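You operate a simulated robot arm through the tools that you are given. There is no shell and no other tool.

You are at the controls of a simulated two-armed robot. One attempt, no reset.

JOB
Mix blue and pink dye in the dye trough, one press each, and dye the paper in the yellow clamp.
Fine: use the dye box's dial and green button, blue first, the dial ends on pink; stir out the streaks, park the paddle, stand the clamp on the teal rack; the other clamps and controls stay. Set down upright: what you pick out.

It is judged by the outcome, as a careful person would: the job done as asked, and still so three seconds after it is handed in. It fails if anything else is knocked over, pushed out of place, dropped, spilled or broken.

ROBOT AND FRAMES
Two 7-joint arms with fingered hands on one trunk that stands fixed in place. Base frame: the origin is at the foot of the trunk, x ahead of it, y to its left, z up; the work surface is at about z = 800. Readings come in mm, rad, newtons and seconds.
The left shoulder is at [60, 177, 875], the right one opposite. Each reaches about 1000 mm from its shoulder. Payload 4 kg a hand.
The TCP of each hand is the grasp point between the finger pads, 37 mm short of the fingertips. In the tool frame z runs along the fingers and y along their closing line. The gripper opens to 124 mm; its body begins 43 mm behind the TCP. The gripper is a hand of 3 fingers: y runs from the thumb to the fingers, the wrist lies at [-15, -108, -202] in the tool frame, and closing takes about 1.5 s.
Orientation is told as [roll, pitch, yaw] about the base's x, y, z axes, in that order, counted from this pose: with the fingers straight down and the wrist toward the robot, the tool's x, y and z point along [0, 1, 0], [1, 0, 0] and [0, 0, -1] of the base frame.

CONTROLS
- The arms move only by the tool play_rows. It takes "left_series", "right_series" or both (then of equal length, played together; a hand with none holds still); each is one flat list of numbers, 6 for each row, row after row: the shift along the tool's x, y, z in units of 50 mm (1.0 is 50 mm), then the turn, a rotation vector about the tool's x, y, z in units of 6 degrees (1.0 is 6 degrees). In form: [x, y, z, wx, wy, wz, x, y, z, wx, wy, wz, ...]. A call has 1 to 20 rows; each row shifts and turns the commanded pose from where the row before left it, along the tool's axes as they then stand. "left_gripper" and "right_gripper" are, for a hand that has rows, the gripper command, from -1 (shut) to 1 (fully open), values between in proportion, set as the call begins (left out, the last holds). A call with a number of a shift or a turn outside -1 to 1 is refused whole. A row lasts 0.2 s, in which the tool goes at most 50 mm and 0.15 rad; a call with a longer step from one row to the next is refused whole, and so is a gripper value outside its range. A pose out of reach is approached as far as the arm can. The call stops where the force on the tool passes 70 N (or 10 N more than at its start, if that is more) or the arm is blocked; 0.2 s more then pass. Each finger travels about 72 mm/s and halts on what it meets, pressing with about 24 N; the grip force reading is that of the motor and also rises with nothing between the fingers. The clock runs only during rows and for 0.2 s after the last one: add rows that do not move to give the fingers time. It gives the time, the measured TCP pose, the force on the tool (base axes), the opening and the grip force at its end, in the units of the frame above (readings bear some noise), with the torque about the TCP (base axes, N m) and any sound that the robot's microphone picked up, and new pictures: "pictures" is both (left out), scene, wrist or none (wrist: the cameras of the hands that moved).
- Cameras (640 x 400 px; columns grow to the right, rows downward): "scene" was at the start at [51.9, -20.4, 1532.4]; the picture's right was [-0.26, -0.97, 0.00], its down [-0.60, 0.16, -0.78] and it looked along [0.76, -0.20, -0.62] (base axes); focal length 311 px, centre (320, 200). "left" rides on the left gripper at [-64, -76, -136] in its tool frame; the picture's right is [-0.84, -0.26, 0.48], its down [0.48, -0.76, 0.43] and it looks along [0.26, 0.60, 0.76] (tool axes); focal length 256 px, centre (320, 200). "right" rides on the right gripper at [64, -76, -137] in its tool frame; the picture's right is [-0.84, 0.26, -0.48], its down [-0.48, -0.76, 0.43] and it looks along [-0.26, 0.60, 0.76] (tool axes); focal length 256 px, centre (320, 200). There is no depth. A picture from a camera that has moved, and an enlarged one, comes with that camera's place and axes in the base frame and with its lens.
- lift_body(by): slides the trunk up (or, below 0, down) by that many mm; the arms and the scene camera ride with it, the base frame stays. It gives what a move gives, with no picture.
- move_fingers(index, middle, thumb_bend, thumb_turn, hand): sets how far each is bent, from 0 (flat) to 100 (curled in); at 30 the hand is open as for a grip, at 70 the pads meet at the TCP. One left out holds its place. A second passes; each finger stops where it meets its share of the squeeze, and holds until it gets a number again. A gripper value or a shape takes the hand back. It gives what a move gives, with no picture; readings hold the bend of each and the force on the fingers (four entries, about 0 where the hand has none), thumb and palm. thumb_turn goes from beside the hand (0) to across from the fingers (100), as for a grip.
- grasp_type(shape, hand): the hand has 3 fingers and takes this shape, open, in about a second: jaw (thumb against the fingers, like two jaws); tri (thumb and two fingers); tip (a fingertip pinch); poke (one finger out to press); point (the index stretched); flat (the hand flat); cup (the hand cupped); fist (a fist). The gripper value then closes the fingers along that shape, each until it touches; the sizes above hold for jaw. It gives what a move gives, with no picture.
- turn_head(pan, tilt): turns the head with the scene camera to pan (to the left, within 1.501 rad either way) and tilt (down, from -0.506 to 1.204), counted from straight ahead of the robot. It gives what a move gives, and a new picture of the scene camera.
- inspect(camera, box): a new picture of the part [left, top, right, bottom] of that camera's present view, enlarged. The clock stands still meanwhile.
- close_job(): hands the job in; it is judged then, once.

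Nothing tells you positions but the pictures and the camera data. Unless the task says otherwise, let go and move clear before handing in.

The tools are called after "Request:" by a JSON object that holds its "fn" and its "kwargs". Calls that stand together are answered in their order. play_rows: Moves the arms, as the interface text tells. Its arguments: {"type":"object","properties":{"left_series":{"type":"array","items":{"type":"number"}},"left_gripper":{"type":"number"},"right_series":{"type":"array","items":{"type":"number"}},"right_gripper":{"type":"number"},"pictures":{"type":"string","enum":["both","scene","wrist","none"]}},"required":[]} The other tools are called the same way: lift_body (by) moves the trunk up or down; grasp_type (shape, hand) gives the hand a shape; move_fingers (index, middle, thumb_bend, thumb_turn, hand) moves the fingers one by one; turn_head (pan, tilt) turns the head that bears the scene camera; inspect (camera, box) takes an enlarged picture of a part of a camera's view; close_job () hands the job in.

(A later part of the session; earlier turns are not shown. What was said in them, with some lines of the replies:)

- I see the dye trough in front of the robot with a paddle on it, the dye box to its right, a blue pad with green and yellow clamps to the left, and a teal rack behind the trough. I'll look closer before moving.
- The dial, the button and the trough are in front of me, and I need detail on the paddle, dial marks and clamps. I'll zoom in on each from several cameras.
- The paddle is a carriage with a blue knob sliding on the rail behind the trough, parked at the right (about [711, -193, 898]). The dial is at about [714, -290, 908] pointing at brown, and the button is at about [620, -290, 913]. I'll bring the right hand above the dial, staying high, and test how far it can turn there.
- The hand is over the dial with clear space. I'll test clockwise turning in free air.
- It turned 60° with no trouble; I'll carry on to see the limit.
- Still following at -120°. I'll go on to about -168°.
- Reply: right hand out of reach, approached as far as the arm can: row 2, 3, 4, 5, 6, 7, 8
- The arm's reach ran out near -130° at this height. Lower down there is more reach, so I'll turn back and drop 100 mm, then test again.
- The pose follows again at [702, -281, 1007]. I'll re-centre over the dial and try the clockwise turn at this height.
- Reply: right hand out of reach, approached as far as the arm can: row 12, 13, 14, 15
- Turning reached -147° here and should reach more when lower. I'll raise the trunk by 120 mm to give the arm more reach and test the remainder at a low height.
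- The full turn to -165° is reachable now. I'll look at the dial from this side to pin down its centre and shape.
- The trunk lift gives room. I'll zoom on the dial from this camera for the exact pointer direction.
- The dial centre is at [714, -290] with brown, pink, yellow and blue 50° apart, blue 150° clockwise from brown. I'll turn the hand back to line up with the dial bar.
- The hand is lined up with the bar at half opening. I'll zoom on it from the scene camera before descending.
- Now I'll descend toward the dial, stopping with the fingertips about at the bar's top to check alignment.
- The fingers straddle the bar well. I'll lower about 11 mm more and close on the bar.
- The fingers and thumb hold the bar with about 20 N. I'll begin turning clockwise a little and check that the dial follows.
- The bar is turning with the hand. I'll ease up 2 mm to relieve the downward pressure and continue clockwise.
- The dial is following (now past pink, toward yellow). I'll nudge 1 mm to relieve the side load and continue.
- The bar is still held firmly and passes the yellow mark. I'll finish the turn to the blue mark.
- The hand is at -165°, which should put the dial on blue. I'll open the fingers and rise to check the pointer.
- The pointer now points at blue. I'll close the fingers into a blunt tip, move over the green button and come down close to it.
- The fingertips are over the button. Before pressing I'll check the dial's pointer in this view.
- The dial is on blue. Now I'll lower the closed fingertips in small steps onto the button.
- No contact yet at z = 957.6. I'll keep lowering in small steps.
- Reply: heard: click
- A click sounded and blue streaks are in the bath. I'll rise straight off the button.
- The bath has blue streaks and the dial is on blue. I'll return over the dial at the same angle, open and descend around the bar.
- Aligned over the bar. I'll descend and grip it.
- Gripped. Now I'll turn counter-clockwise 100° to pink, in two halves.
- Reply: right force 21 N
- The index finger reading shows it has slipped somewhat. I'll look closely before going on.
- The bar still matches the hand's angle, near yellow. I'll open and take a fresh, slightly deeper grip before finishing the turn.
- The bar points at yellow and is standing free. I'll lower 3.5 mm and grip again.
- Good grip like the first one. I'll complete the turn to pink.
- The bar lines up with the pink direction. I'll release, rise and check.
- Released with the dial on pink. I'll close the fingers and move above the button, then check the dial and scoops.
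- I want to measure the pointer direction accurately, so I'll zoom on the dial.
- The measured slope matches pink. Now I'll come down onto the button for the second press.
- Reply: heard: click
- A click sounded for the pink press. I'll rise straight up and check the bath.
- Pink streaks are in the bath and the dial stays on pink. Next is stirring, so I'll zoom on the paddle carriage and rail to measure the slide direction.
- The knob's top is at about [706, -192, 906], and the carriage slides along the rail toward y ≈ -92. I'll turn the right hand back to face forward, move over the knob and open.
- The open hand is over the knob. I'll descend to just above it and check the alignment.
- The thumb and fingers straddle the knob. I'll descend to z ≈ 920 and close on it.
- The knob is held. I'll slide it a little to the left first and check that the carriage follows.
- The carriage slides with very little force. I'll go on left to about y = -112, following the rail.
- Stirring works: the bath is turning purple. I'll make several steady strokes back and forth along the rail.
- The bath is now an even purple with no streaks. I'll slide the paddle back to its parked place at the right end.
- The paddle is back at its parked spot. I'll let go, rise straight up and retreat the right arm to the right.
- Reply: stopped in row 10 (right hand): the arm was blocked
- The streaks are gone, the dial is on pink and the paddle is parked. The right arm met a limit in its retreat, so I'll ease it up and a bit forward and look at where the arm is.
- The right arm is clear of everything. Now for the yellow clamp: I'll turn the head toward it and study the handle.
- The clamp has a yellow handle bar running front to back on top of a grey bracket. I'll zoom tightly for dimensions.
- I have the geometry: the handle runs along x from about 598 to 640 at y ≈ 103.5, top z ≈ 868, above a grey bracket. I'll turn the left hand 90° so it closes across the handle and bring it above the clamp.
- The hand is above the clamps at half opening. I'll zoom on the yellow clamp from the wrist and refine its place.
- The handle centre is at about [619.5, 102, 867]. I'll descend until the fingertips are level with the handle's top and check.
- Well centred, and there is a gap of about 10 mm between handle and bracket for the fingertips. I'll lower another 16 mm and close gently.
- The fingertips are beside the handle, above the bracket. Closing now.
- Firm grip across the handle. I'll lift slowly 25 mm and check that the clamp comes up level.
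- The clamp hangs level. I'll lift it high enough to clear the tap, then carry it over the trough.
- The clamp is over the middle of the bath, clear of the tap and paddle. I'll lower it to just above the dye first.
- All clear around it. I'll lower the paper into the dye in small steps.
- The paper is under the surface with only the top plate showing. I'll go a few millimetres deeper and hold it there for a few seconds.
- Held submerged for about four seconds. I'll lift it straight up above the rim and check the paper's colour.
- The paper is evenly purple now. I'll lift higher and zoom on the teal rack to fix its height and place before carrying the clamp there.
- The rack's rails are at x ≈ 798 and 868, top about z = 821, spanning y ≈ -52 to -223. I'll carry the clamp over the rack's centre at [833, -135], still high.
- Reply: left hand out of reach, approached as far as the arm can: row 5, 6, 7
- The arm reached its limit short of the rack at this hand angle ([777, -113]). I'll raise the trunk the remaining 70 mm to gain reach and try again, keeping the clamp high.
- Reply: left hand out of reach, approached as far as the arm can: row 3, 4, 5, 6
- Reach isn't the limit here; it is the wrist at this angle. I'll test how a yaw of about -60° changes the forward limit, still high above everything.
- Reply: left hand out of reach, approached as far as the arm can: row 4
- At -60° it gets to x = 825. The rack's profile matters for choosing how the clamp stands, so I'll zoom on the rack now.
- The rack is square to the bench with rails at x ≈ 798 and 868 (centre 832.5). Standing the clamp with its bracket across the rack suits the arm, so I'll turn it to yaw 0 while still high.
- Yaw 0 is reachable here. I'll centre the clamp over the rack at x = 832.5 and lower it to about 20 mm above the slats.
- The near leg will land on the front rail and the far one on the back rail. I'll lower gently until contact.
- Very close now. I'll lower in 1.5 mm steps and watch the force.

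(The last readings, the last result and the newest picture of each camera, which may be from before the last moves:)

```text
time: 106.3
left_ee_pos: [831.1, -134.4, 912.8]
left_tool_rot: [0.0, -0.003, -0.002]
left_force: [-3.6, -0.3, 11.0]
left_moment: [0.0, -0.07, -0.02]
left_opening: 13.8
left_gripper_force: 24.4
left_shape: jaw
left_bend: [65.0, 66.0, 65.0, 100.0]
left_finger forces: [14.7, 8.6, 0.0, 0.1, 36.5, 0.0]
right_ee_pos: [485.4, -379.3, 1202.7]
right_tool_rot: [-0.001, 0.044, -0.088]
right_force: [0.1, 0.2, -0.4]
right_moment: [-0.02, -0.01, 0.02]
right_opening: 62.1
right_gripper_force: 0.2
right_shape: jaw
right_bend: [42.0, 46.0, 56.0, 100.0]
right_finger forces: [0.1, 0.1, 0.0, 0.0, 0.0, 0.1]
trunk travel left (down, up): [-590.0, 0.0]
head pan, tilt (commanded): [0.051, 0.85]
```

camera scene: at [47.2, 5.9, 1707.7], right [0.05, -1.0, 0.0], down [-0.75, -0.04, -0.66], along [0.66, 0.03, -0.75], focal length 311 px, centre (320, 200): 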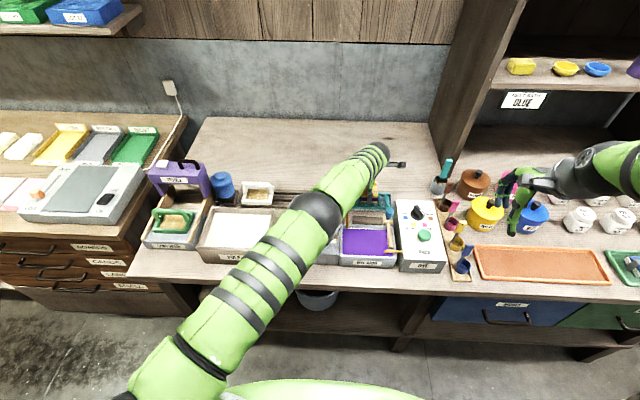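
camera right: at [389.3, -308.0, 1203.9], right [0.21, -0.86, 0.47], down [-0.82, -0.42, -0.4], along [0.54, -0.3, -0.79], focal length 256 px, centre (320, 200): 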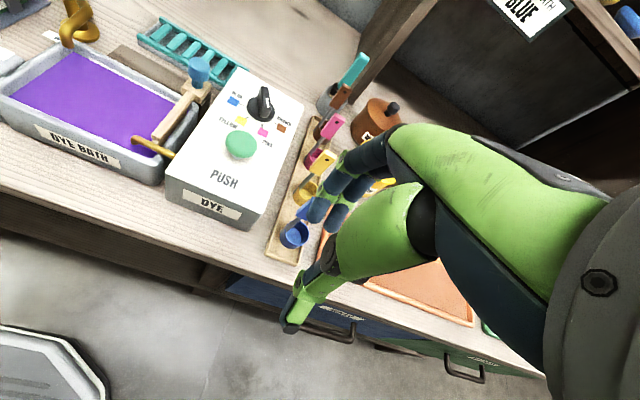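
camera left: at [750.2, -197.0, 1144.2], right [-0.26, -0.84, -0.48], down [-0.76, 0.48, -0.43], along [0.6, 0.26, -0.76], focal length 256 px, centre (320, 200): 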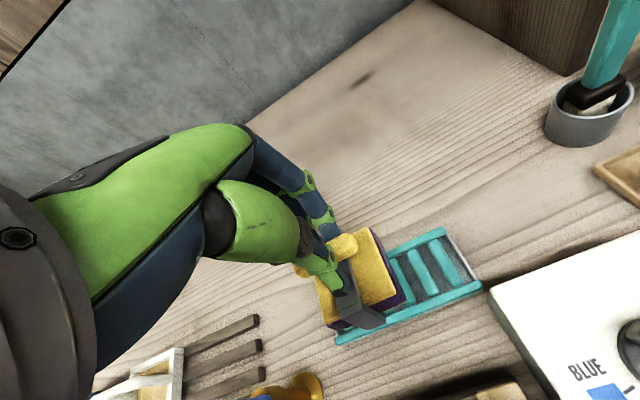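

Contact at about 11 N: the clamp is standing on the rack. I'll ease off slightly and open the fingers a little.

Request:
{"fn": "play_rows", "kwargs": {"left_series": [0, 0, -0.03, 0, 0, 0, 0, 0, 0, 0, 0, 0], "pictures": "none"}}

Request:
{"fn": "play_rows", "kwargs": {"left_series": [0, 0, 0, 0, 0, 0, 0, 0, 0, 0, 0, 0, 0, 0, 0, 0, 0, 0, 0, 0, 0, 0, 0, 0, 0, 0, 0, 0, 0, 0], "left_gripper": -0.5, "pictures": "none"}}

Request:
{"fn": "inspect", "kwargs": {"camera": "scene", "box": [345, 170, 405, 220]}}

Request:
{"fn": "inspect", "kwargs": {"camera": "left", "box": [240, 180, 440, 360]}}

Request:
{"fn": "inspect", "kwargs": {"camera": "right", "box": [80, 0, 230, 110]}}

```text
time: 106.9
left_ee_pos: [831.0, -133.5, 914.4]
left_tool_rot: [0.001, -0.002, 0.0]
left_force: [-2.9, -1.5, 10.2]
left_moment: [-0.09, -0.07, -0.01]
left_opening: 14.3
left_gripper_force: 24.7
left_shape: jaw
left_bend: [65.0, 66.0, 65.0, 100.0]
left_finger forces: [14.7, 8.8, 0.0, 0.0, 34.5, 0.1]
right_ee_pos: [485.4, -379.5, 1203.3]
right_tool_rot: [-0.002, 0.043, -0.086]
right_force: [0.3, -0.2, 0.0]
right_moment: [0.01, 0.02, 0.06]
right_opening: 62.4
right_gripper_force: 0.1
right_shape: jaw
right_bend: [42.0, 46.0, 56.0, 100.0]
right_finger forces: [0.1, 0.1, 0.0, 0.0, 0.1, 0.0]
trunk travel left (down, up): [-590.0, 0.0]
head pan, tilt (commanded): [0.051, 0.85]
```

```text
time: 108.1
left_ee_pos: [831.9, -134.0, 912.3]
left_tool_rot: [0.001, 0.0, -0.001]
left_force: [0.3, -0.1, -0.4]
left_moment: [0.01, 0.01, 0.02]
left_opening: 30.6
left_gripper_force: 0.0
left_shape: jaw
left_bend: [54.0, 57.0, 63.0, 100.0]
left_finger forces: [0.1, 0.0, 0.0, 0.0, 0.1, 0.0]
right_ee_pos: [486.5, -378.2, 1202.1]
right_tool_rot: [-0.002, 0.043, -0.084]
right_force: [-0.7, 0.9, -0.2]
right_moment: [-0.01, 0.02, 0.02]
right_opening: 62.0
right_gripper_force: 0.0
right_shape: jaw
right_bend: [42.0, 46.0, 56.0, 100.0]
right_finger forces: [0.0, 0.1, 0.0, 0.1, 0.0, 0.0]
trunk travel left (down, up): [-590.0, 0.0]
head pan, tilt (commanded): [0.051, 0.85]
```

```text
8.00 times, centred on (375, 195) of scene
camera zoom: at [47.1, 5.9, 1707.7], right [0.05, -1.0, 0.0], down [-0.75, -0.04, -0.66], along [0.66, 0.03, -0.75], focal length 2489 px, centre (-120, 240)
```

zoom: 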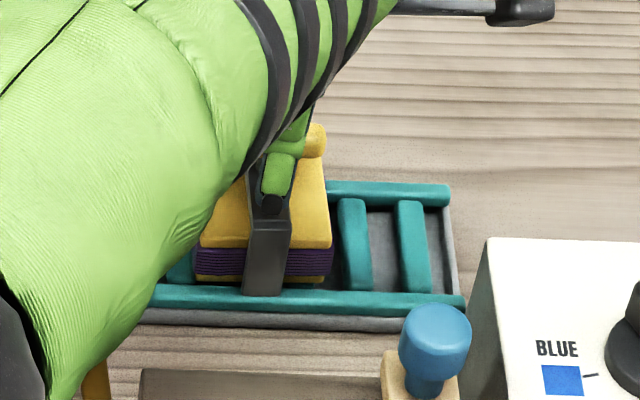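

```text
2.22 times, centred on (340, 270) of left
camera zoom: at [756.5, -196.3, 1049.7], right [-0.26, -0.84, -0.48], down [-0.76, 0.48, -0.43], along [0.6, 0.26, -0.76], focal length 569 px, centre (276, 44)
```

zoom: 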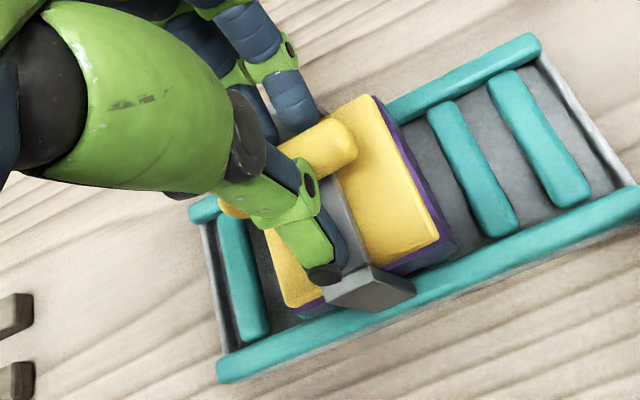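

```text
3.64 times, centred on (155, 55) of right
camera zoom: at [421.7, -310.1, 1342.9], right [0.21, -0.86, 0.47], down [-0.82, -0.42, -0.4], along [0.54, -0.3, -0.79], focal length 931 px, centre (920, 727)
```

zoom: 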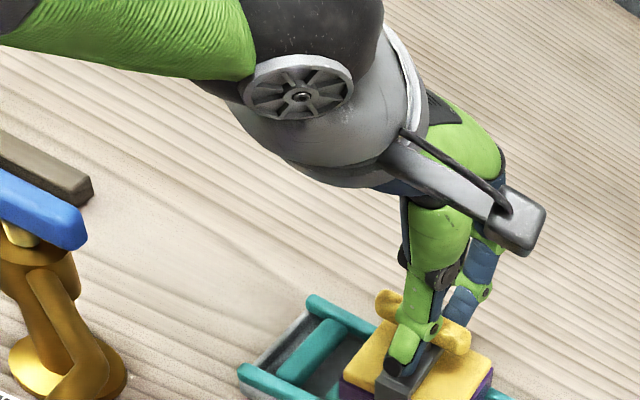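

The fingers have let go. The clamp seems to have settled slightly, so I'll look closely before moving the hand.

Request:
{"fn": "inspect", "kwargs": {"camera": "scene", "box": [358, 180, 388, 210]}}

Request:
{"fn": "inspect", "kwargs": {"camera": "left", "box": [290, 230, 400, 330]}}

Request:
{"fn": "inspect", "kwargs": {"camera": "right", "box": [150, 70, 230, 130]}}

```text
13.33 times, centred on (373, 195) of scene
camera zoom: at [47.1, 5.9, 1707.7], right [0.05, -1.0, 0.0], down [-0.75, -0.04, -0.66], along [0.66, 0.03, -0.75], focal length 4148 px, centre (-387, 267)
```

zoom: 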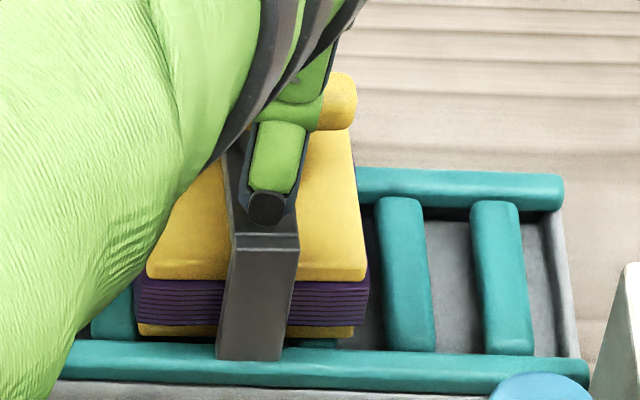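

```text
4.00 times, centred on (345, 280) of left
camera zoom: at [756.5, -196.3, 1049.7], right [-0.26, -0.84, -0.48], down [-0.76, 0.48, -0.43], along [0.6, 0.26, -0.76], focal length 1024 px, centre (220, -120)
```

zoom: 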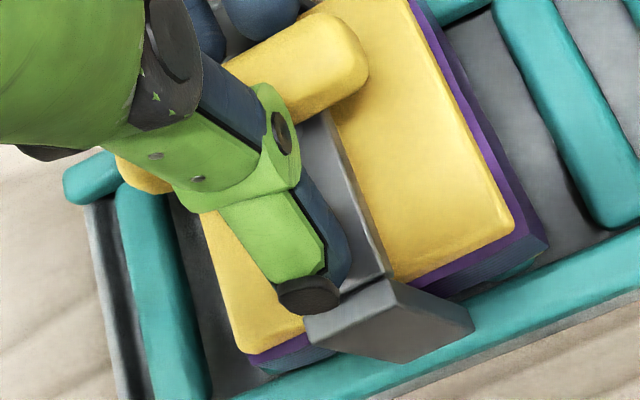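

```text
6.67 times, centred on (190, 100) of right
camera zoom: at [421.7, -310.1, 1342.9], right [0.21, -0.86, 0.47], down [-0.82, -0.42, -0.4], along [0.54, -0.3, -0.79], focal length 1707 px, centre (1187, 867)
```

zoom: 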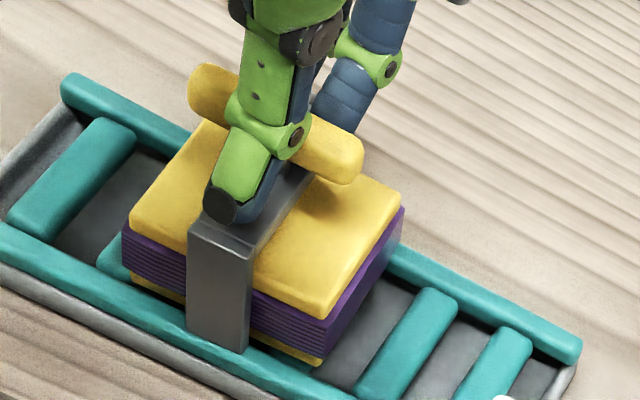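

The clamp stands with its feet on the rails, level and free of the fingers. I'll raise the hand straight up slowly.

Request:
{"fn": "play_rows", "kwargs": {"left_series": [0, 0, -0.1, 0, 0, 0, 0, 0, -0.2, 0, 0, 0, 0, 0, -0.3, 0, 0, 0, 0, 0, -0.4, 0, 0, 0], "pictures": "none"}}

Request:
{"fn": "inspect", "kwargs": {"camera": "scene", "box": [350, 160, 400, 210]}}

Request:
{"fn": "inspect", "kwargs": {"camera": "left", "box": [240, 180, 440, 360]}}

Request:
{"fn": "inspect", "kwargs": {"camera": "right", "box": [140, 50, 230, 130]}}

```text
time: 109.1
left_ee_pos: [832.7, -133.6, 963.1]
left_tool_rot: [0.0, 0.001, 0.001]
left_force: [0.3, 0.3, -0.4]
left_moment: [-0.03, -0.01, -0.02]
left_opening: 30.7
left_gripper_force: 0.1
left_shape: jaw
left_bend: [54.0, 57.0, 63.0, 100.0]
left_finger forces: [0.1, 0.0, 0.0, 0.0, 0.0, 0.1]
right_ee_pos: [486.1, -378.8, 1202.3]
right_tool_rot: [-0.002, 0.046, -0.085]
right_force: [-0.8, -0.9, 0.0]
right_moment: [-0.01, 0.0, -0.01]
right_opening: 62.2
right_gripper_force: 0.0
right_shape: jaw
right_bend: [42.0, 46.0, 56.0, 100.0]
right_finger forces: [0.0, 0.0, 0.0, 0.0, 0.0, 0.0]
trunk travel left (down, up): [-590.0, 0.0]
head pan, tilt (commanded): [0.051, 0.85]
```

```text
8.00 times, centred on (375, 185) of scene
camera zoom: at [46.8, 6.0, 1707.6], right [0.05, -1.0, 0.0], down [-0.75, -0.04, -0.66], along [0.66, 0.03, -0.75], focal length 2489 px, centre (-120, 320)
```

zoom: 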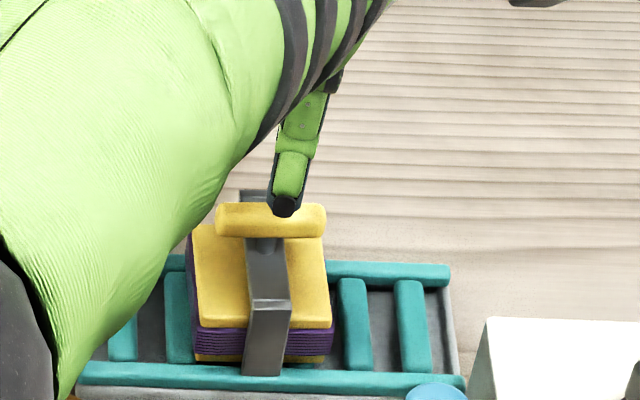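

```text
2.22 times, centred on (340, 270) of left
camera zoom: at [756.5, -195.5, 1100.0], right [-0.26, -0.84, -0.48], down [-0.76, 0.48, -0.43], along [0.6, 0.26, -0.76], focal length 569 px, centre (276, 44)
```

zoom: 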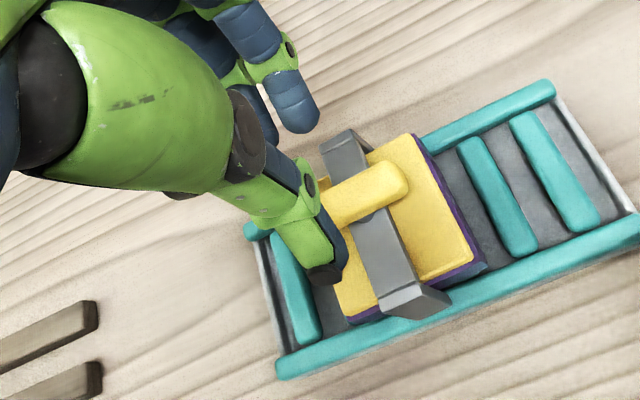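

```text
5.00 times, centred on (185, 90) of right
camera zoom: at [421.5, -310.1, 1343.0], right [0.21, -0.86, 0.47], down [-0.82, -0.42, -0.4], along [0.54, -0.3, -0.79], focal length 1280 px, centre (995, 750)
```

zoom: 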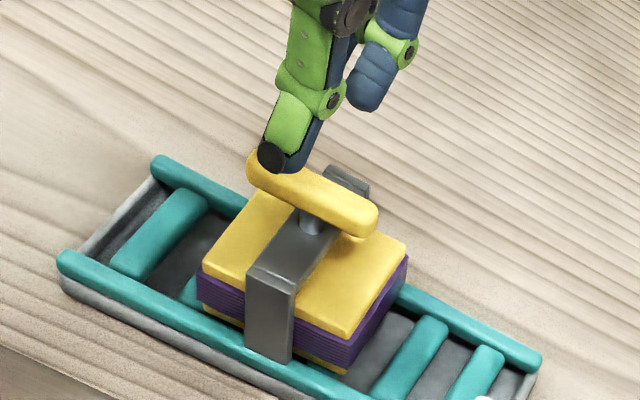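

The clamp stands upright and level on the teal rack. I'll raise the hand well clear and bring the left arm back to its side.

Request:
{"fn": "play_rows", "kwargs": {"left_series": [0, 0, -0.8, 0, 0, 0, 0, 0, -0.8, 0, 0, 0, 0, 0, -0.8, 0, 0, 0, 0.4, -0.6, -0.2, 0, 0, 0, 0.6, -0.6, -0.2, 0, 0, 0, 0.7, -0.6, -0.2, 0, 0, 0, 0.7, -0.6, -0.2, 0, 0, 0, 0.7, -0.6, -0.2, 0, 0, 0, 0.7, -0.6, -0.1, 0, 0, 0, 0.7, -0.6, 0, 0, 0, 0, 0.7, -0.5, 0, 0, 0, 0], "pictures": "scene"}}

Request:
{"fn": "turn_head", "kwargs": {"pan": -0.15, "tilt": 0.75}}

Request:
{"fn": "inspect", "kwargs": {"camera": "scene", "box": [180, 160, 420, 320]}}

```text
time: 111.5
left_ee_pos: [596.0, 125.8, 1139.1]
left_tool_rot: [-0.001, 0.0, -0.001]
left_force: [-1.0, 0.3, -0.1]
left_moment: [-0.01, -0.02, -0.02]
left_opening: 30.6
left_gripper_force: 0.0
left_shape: jaw
left_bend: [54.0, 57.0, 63.0, 100.0]
left_finger forces: [0.0, 0.1, 0.1, 0.0, 0.0, 0.0]
right_ee_pos: [486.4, -378.6, 1202.6]
right_tool_rot: [-0.003, 0.044, -0.087]
right_force: [-0.3, 0.0, 0.1]
right_moment: [0.01, -0.01, -0.01]
right_opening: 62.2
right_gripper_force: 0.0
right_shape: jaw
right_bend: [42.0, 46.0, 56.0, 100.0]
right_finger forces: [0.0, 0.0, 0.1, 0.0, 0.0, 0.1]
trunk travel left (down, up): [-590.0, 0.0]
head pan, tilt (commanded): [0.051, 0.85]
camera scene: at [46.3, 7.1, 1707.7], right [0.05, -1.0, 0.0], down [-0.75, -0.04, -0.66], along [0.66, 0.03, -0.75], focal length 311 px, centre (320, 200)
```

scene: 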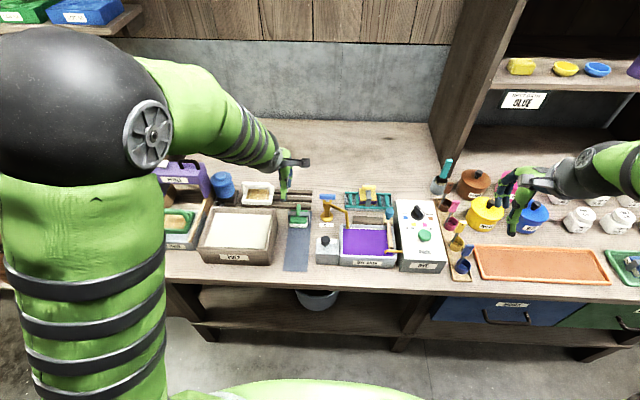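

```text
time: 112.2
left_ee_pos: [597.5, 125.3, 1138.6]
left_tool_rot: [0.0, -0.001, -0.001]
left_force: [-0.7, -0.7, -0.5]
left_moment: [-0.02, 0.02, -0.03]
left_opening: 30.7
left_gripper_force: 0.0
left_shape: jaw
left_bend: [54.0, 57.0, 63.0, 100.0]
left_finger forces: [0.0, 0.1, 0.0, 0.1, 0.1, 0.0]
right_ee_pos: [486.0, -378.1, 1201.6]
right_tool_rot: [-0.002, 0.045, -0.086]
right_force: [-0.5, -0.6, 0.5]
right_moment: [0.01, 0.0, 0.01]
right_opening: 61.9
right_gripper_force: 0.0
right_shape: jaw
right_bend: [42.0, 46.0, 56.0, 100.0]
right_finger forces: [0.1, 0.0, 0.0, 0.0, 0.0, 0.1]
trunk travel left (down, up): [-590.0, 0.0]
head pan, tilt (commanded): [-0.15, 0.75]
camera scene: at [50.7, -10.1, 1715.7], right [-0.15, -0.99, 0.0], down [-0.67, 0.1, -0.73], along [0.72, -0.11, -0.68], focal length 311 px, centre (320, 200)
```

scene: 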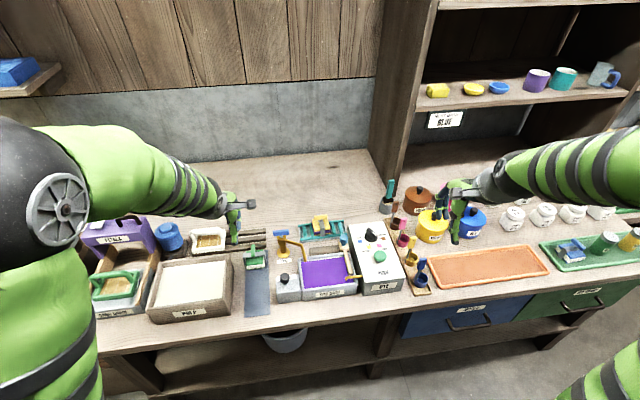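

```text
2.50 times, centred on (300, 240) of scene
camera zoom: at [50.7, -10.1, 1715.7], right [-0.15, -0.99, 0.0], down [-0.67, 0.1, -0.73], along [0.72, -0.11, -0.68], focal length 778 px, centre (370, 100)
```

zoom: 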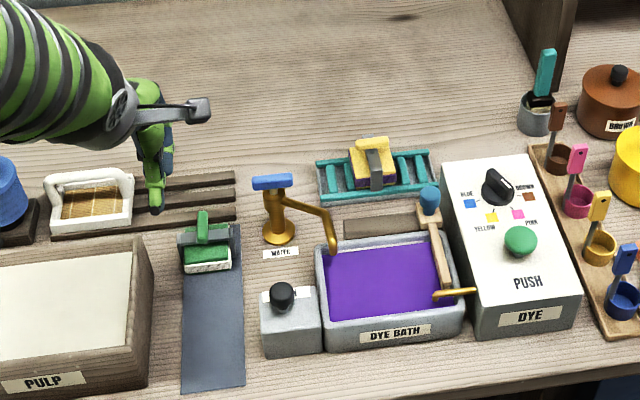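

Everything looks in place. I'll take close looks at the clamp on the rack, the dial and the paddle before handing in.

Request:
{"fn": "inspect", "kwargs": {"camera": "scene", "box": [295, 200, 355, 250]}}

Request:
{"fn": "inspect", "kwargs": {"camera": "scene", "box": [330, 215, 400, 290]}}

Request:
{"fn": "inspect", "kwargs": {"camera": "right", "box": [0, 0, 240, 200]}}

Request:
{"fn": "inspect", "kwargs": {"camera": "left", "box": [380, 0, 640, 300]}}

```text
8.00 times, centred on (325, 225) of scene
camera zoom: at [50.7, -10.1, 1715.7], right [-0.15, -0.99, 0.0], down [-0.67, 0.1, -0.73], along [0.72, -0.11, -0.68], focal length 2489 px, centre (280, 0)
```

zoom: 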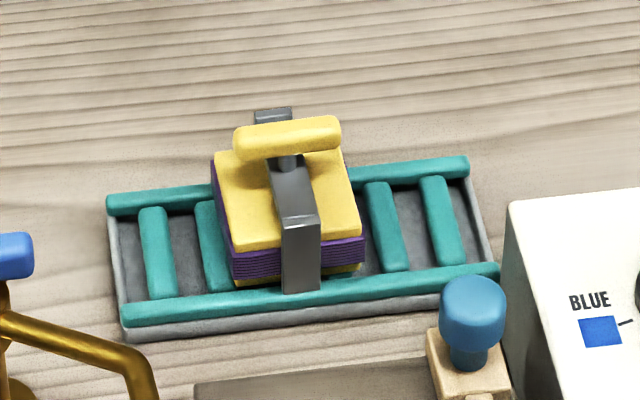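

```text
5.33 times, centred on (365, 252) of scene
camera zoom: at [50.7, -10.1, 1715.7], right [-0.15, -0.99, 0.0], down [-0.67, 0.1, -0.73], along [0.72, -0.11, -0.68], focal length 1659 px, centre (80, -80)
```

zoom: 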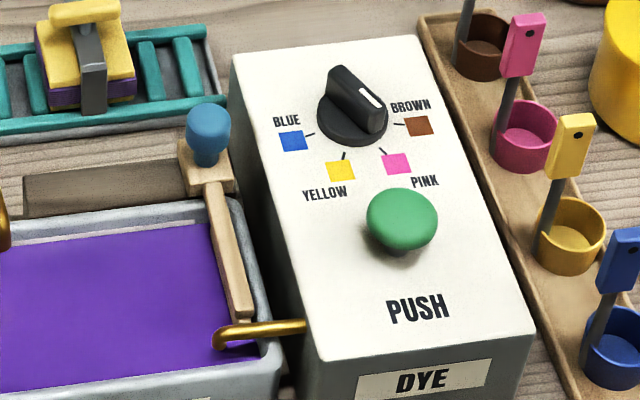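

```text
2.00 times, centred on (120, 100) of right
camera zoom: at [421.5, -309.9, 1343.1], right [0.21, -0.86, 0.47], down [-0.82, -0.42, -0.4], along [0.54, -0.3, -0.79], focal length 512 px, centre (720, 400)
```

zoom: 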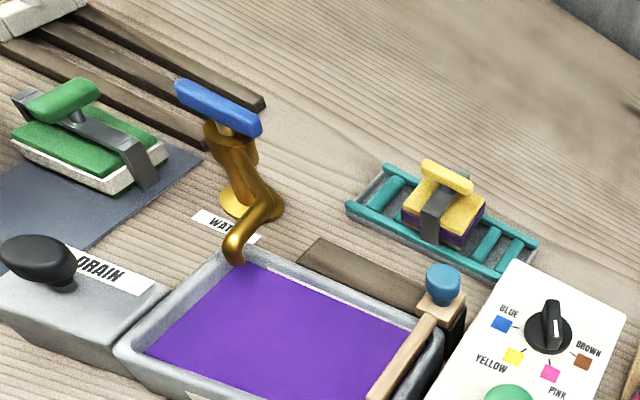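

```text
1.33 times, centred on (510, 150) of left
camera zoom: at [522.0, 62.8, 1276.1], right [-0.26, -0.84, -0.48], down [-0.76, 0.48, -0.43], along [0.6, 0.26, -0.76], focal length 341 px, centre (67, 267)
```

zoom: 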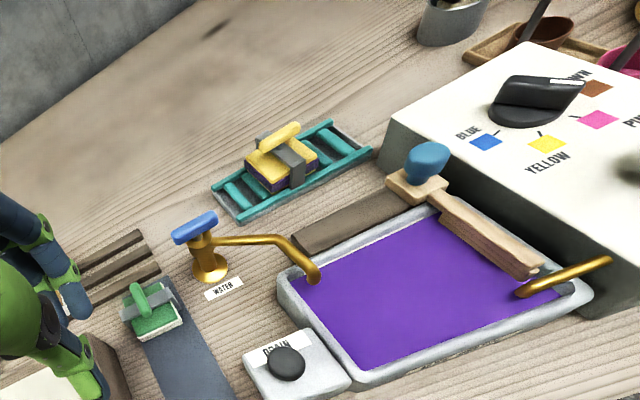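

The clamp with its purple paper stands upright on the teal rack. The bath is an even purple, the paddle is parked, the dial is on pink, and the other clamps and controls are where they were. Both hands are clear, so I'll hand the job in.

Request:
{"fn": "close_job", "kwargs": {}}

```text
The job is handed in.
```

I've handed the job in. The paper in the yellow clamp is dyed an even purple, and the clamp is standing upright on the teal rack.

- **Dye:** I pressed the green button once with the dial on blue and once on pink, and heard one click for each press. The dial is still on pink.
- **Stirring:** I worked the paddle back and forth until no streaks were left, then slid it back to where it started.
- **Clamp on the rack:** it's turned a quarter turn from how it sat on the pad, because the arm couldn't reach the rack at the original angle. Its feet are on the two rails, and it stayed level after I let go.
- **Everything else:** in the last pictures, the green clamp, the tap, the drain knob and the scoops looked untouched. Both hands were clear before I handed in.
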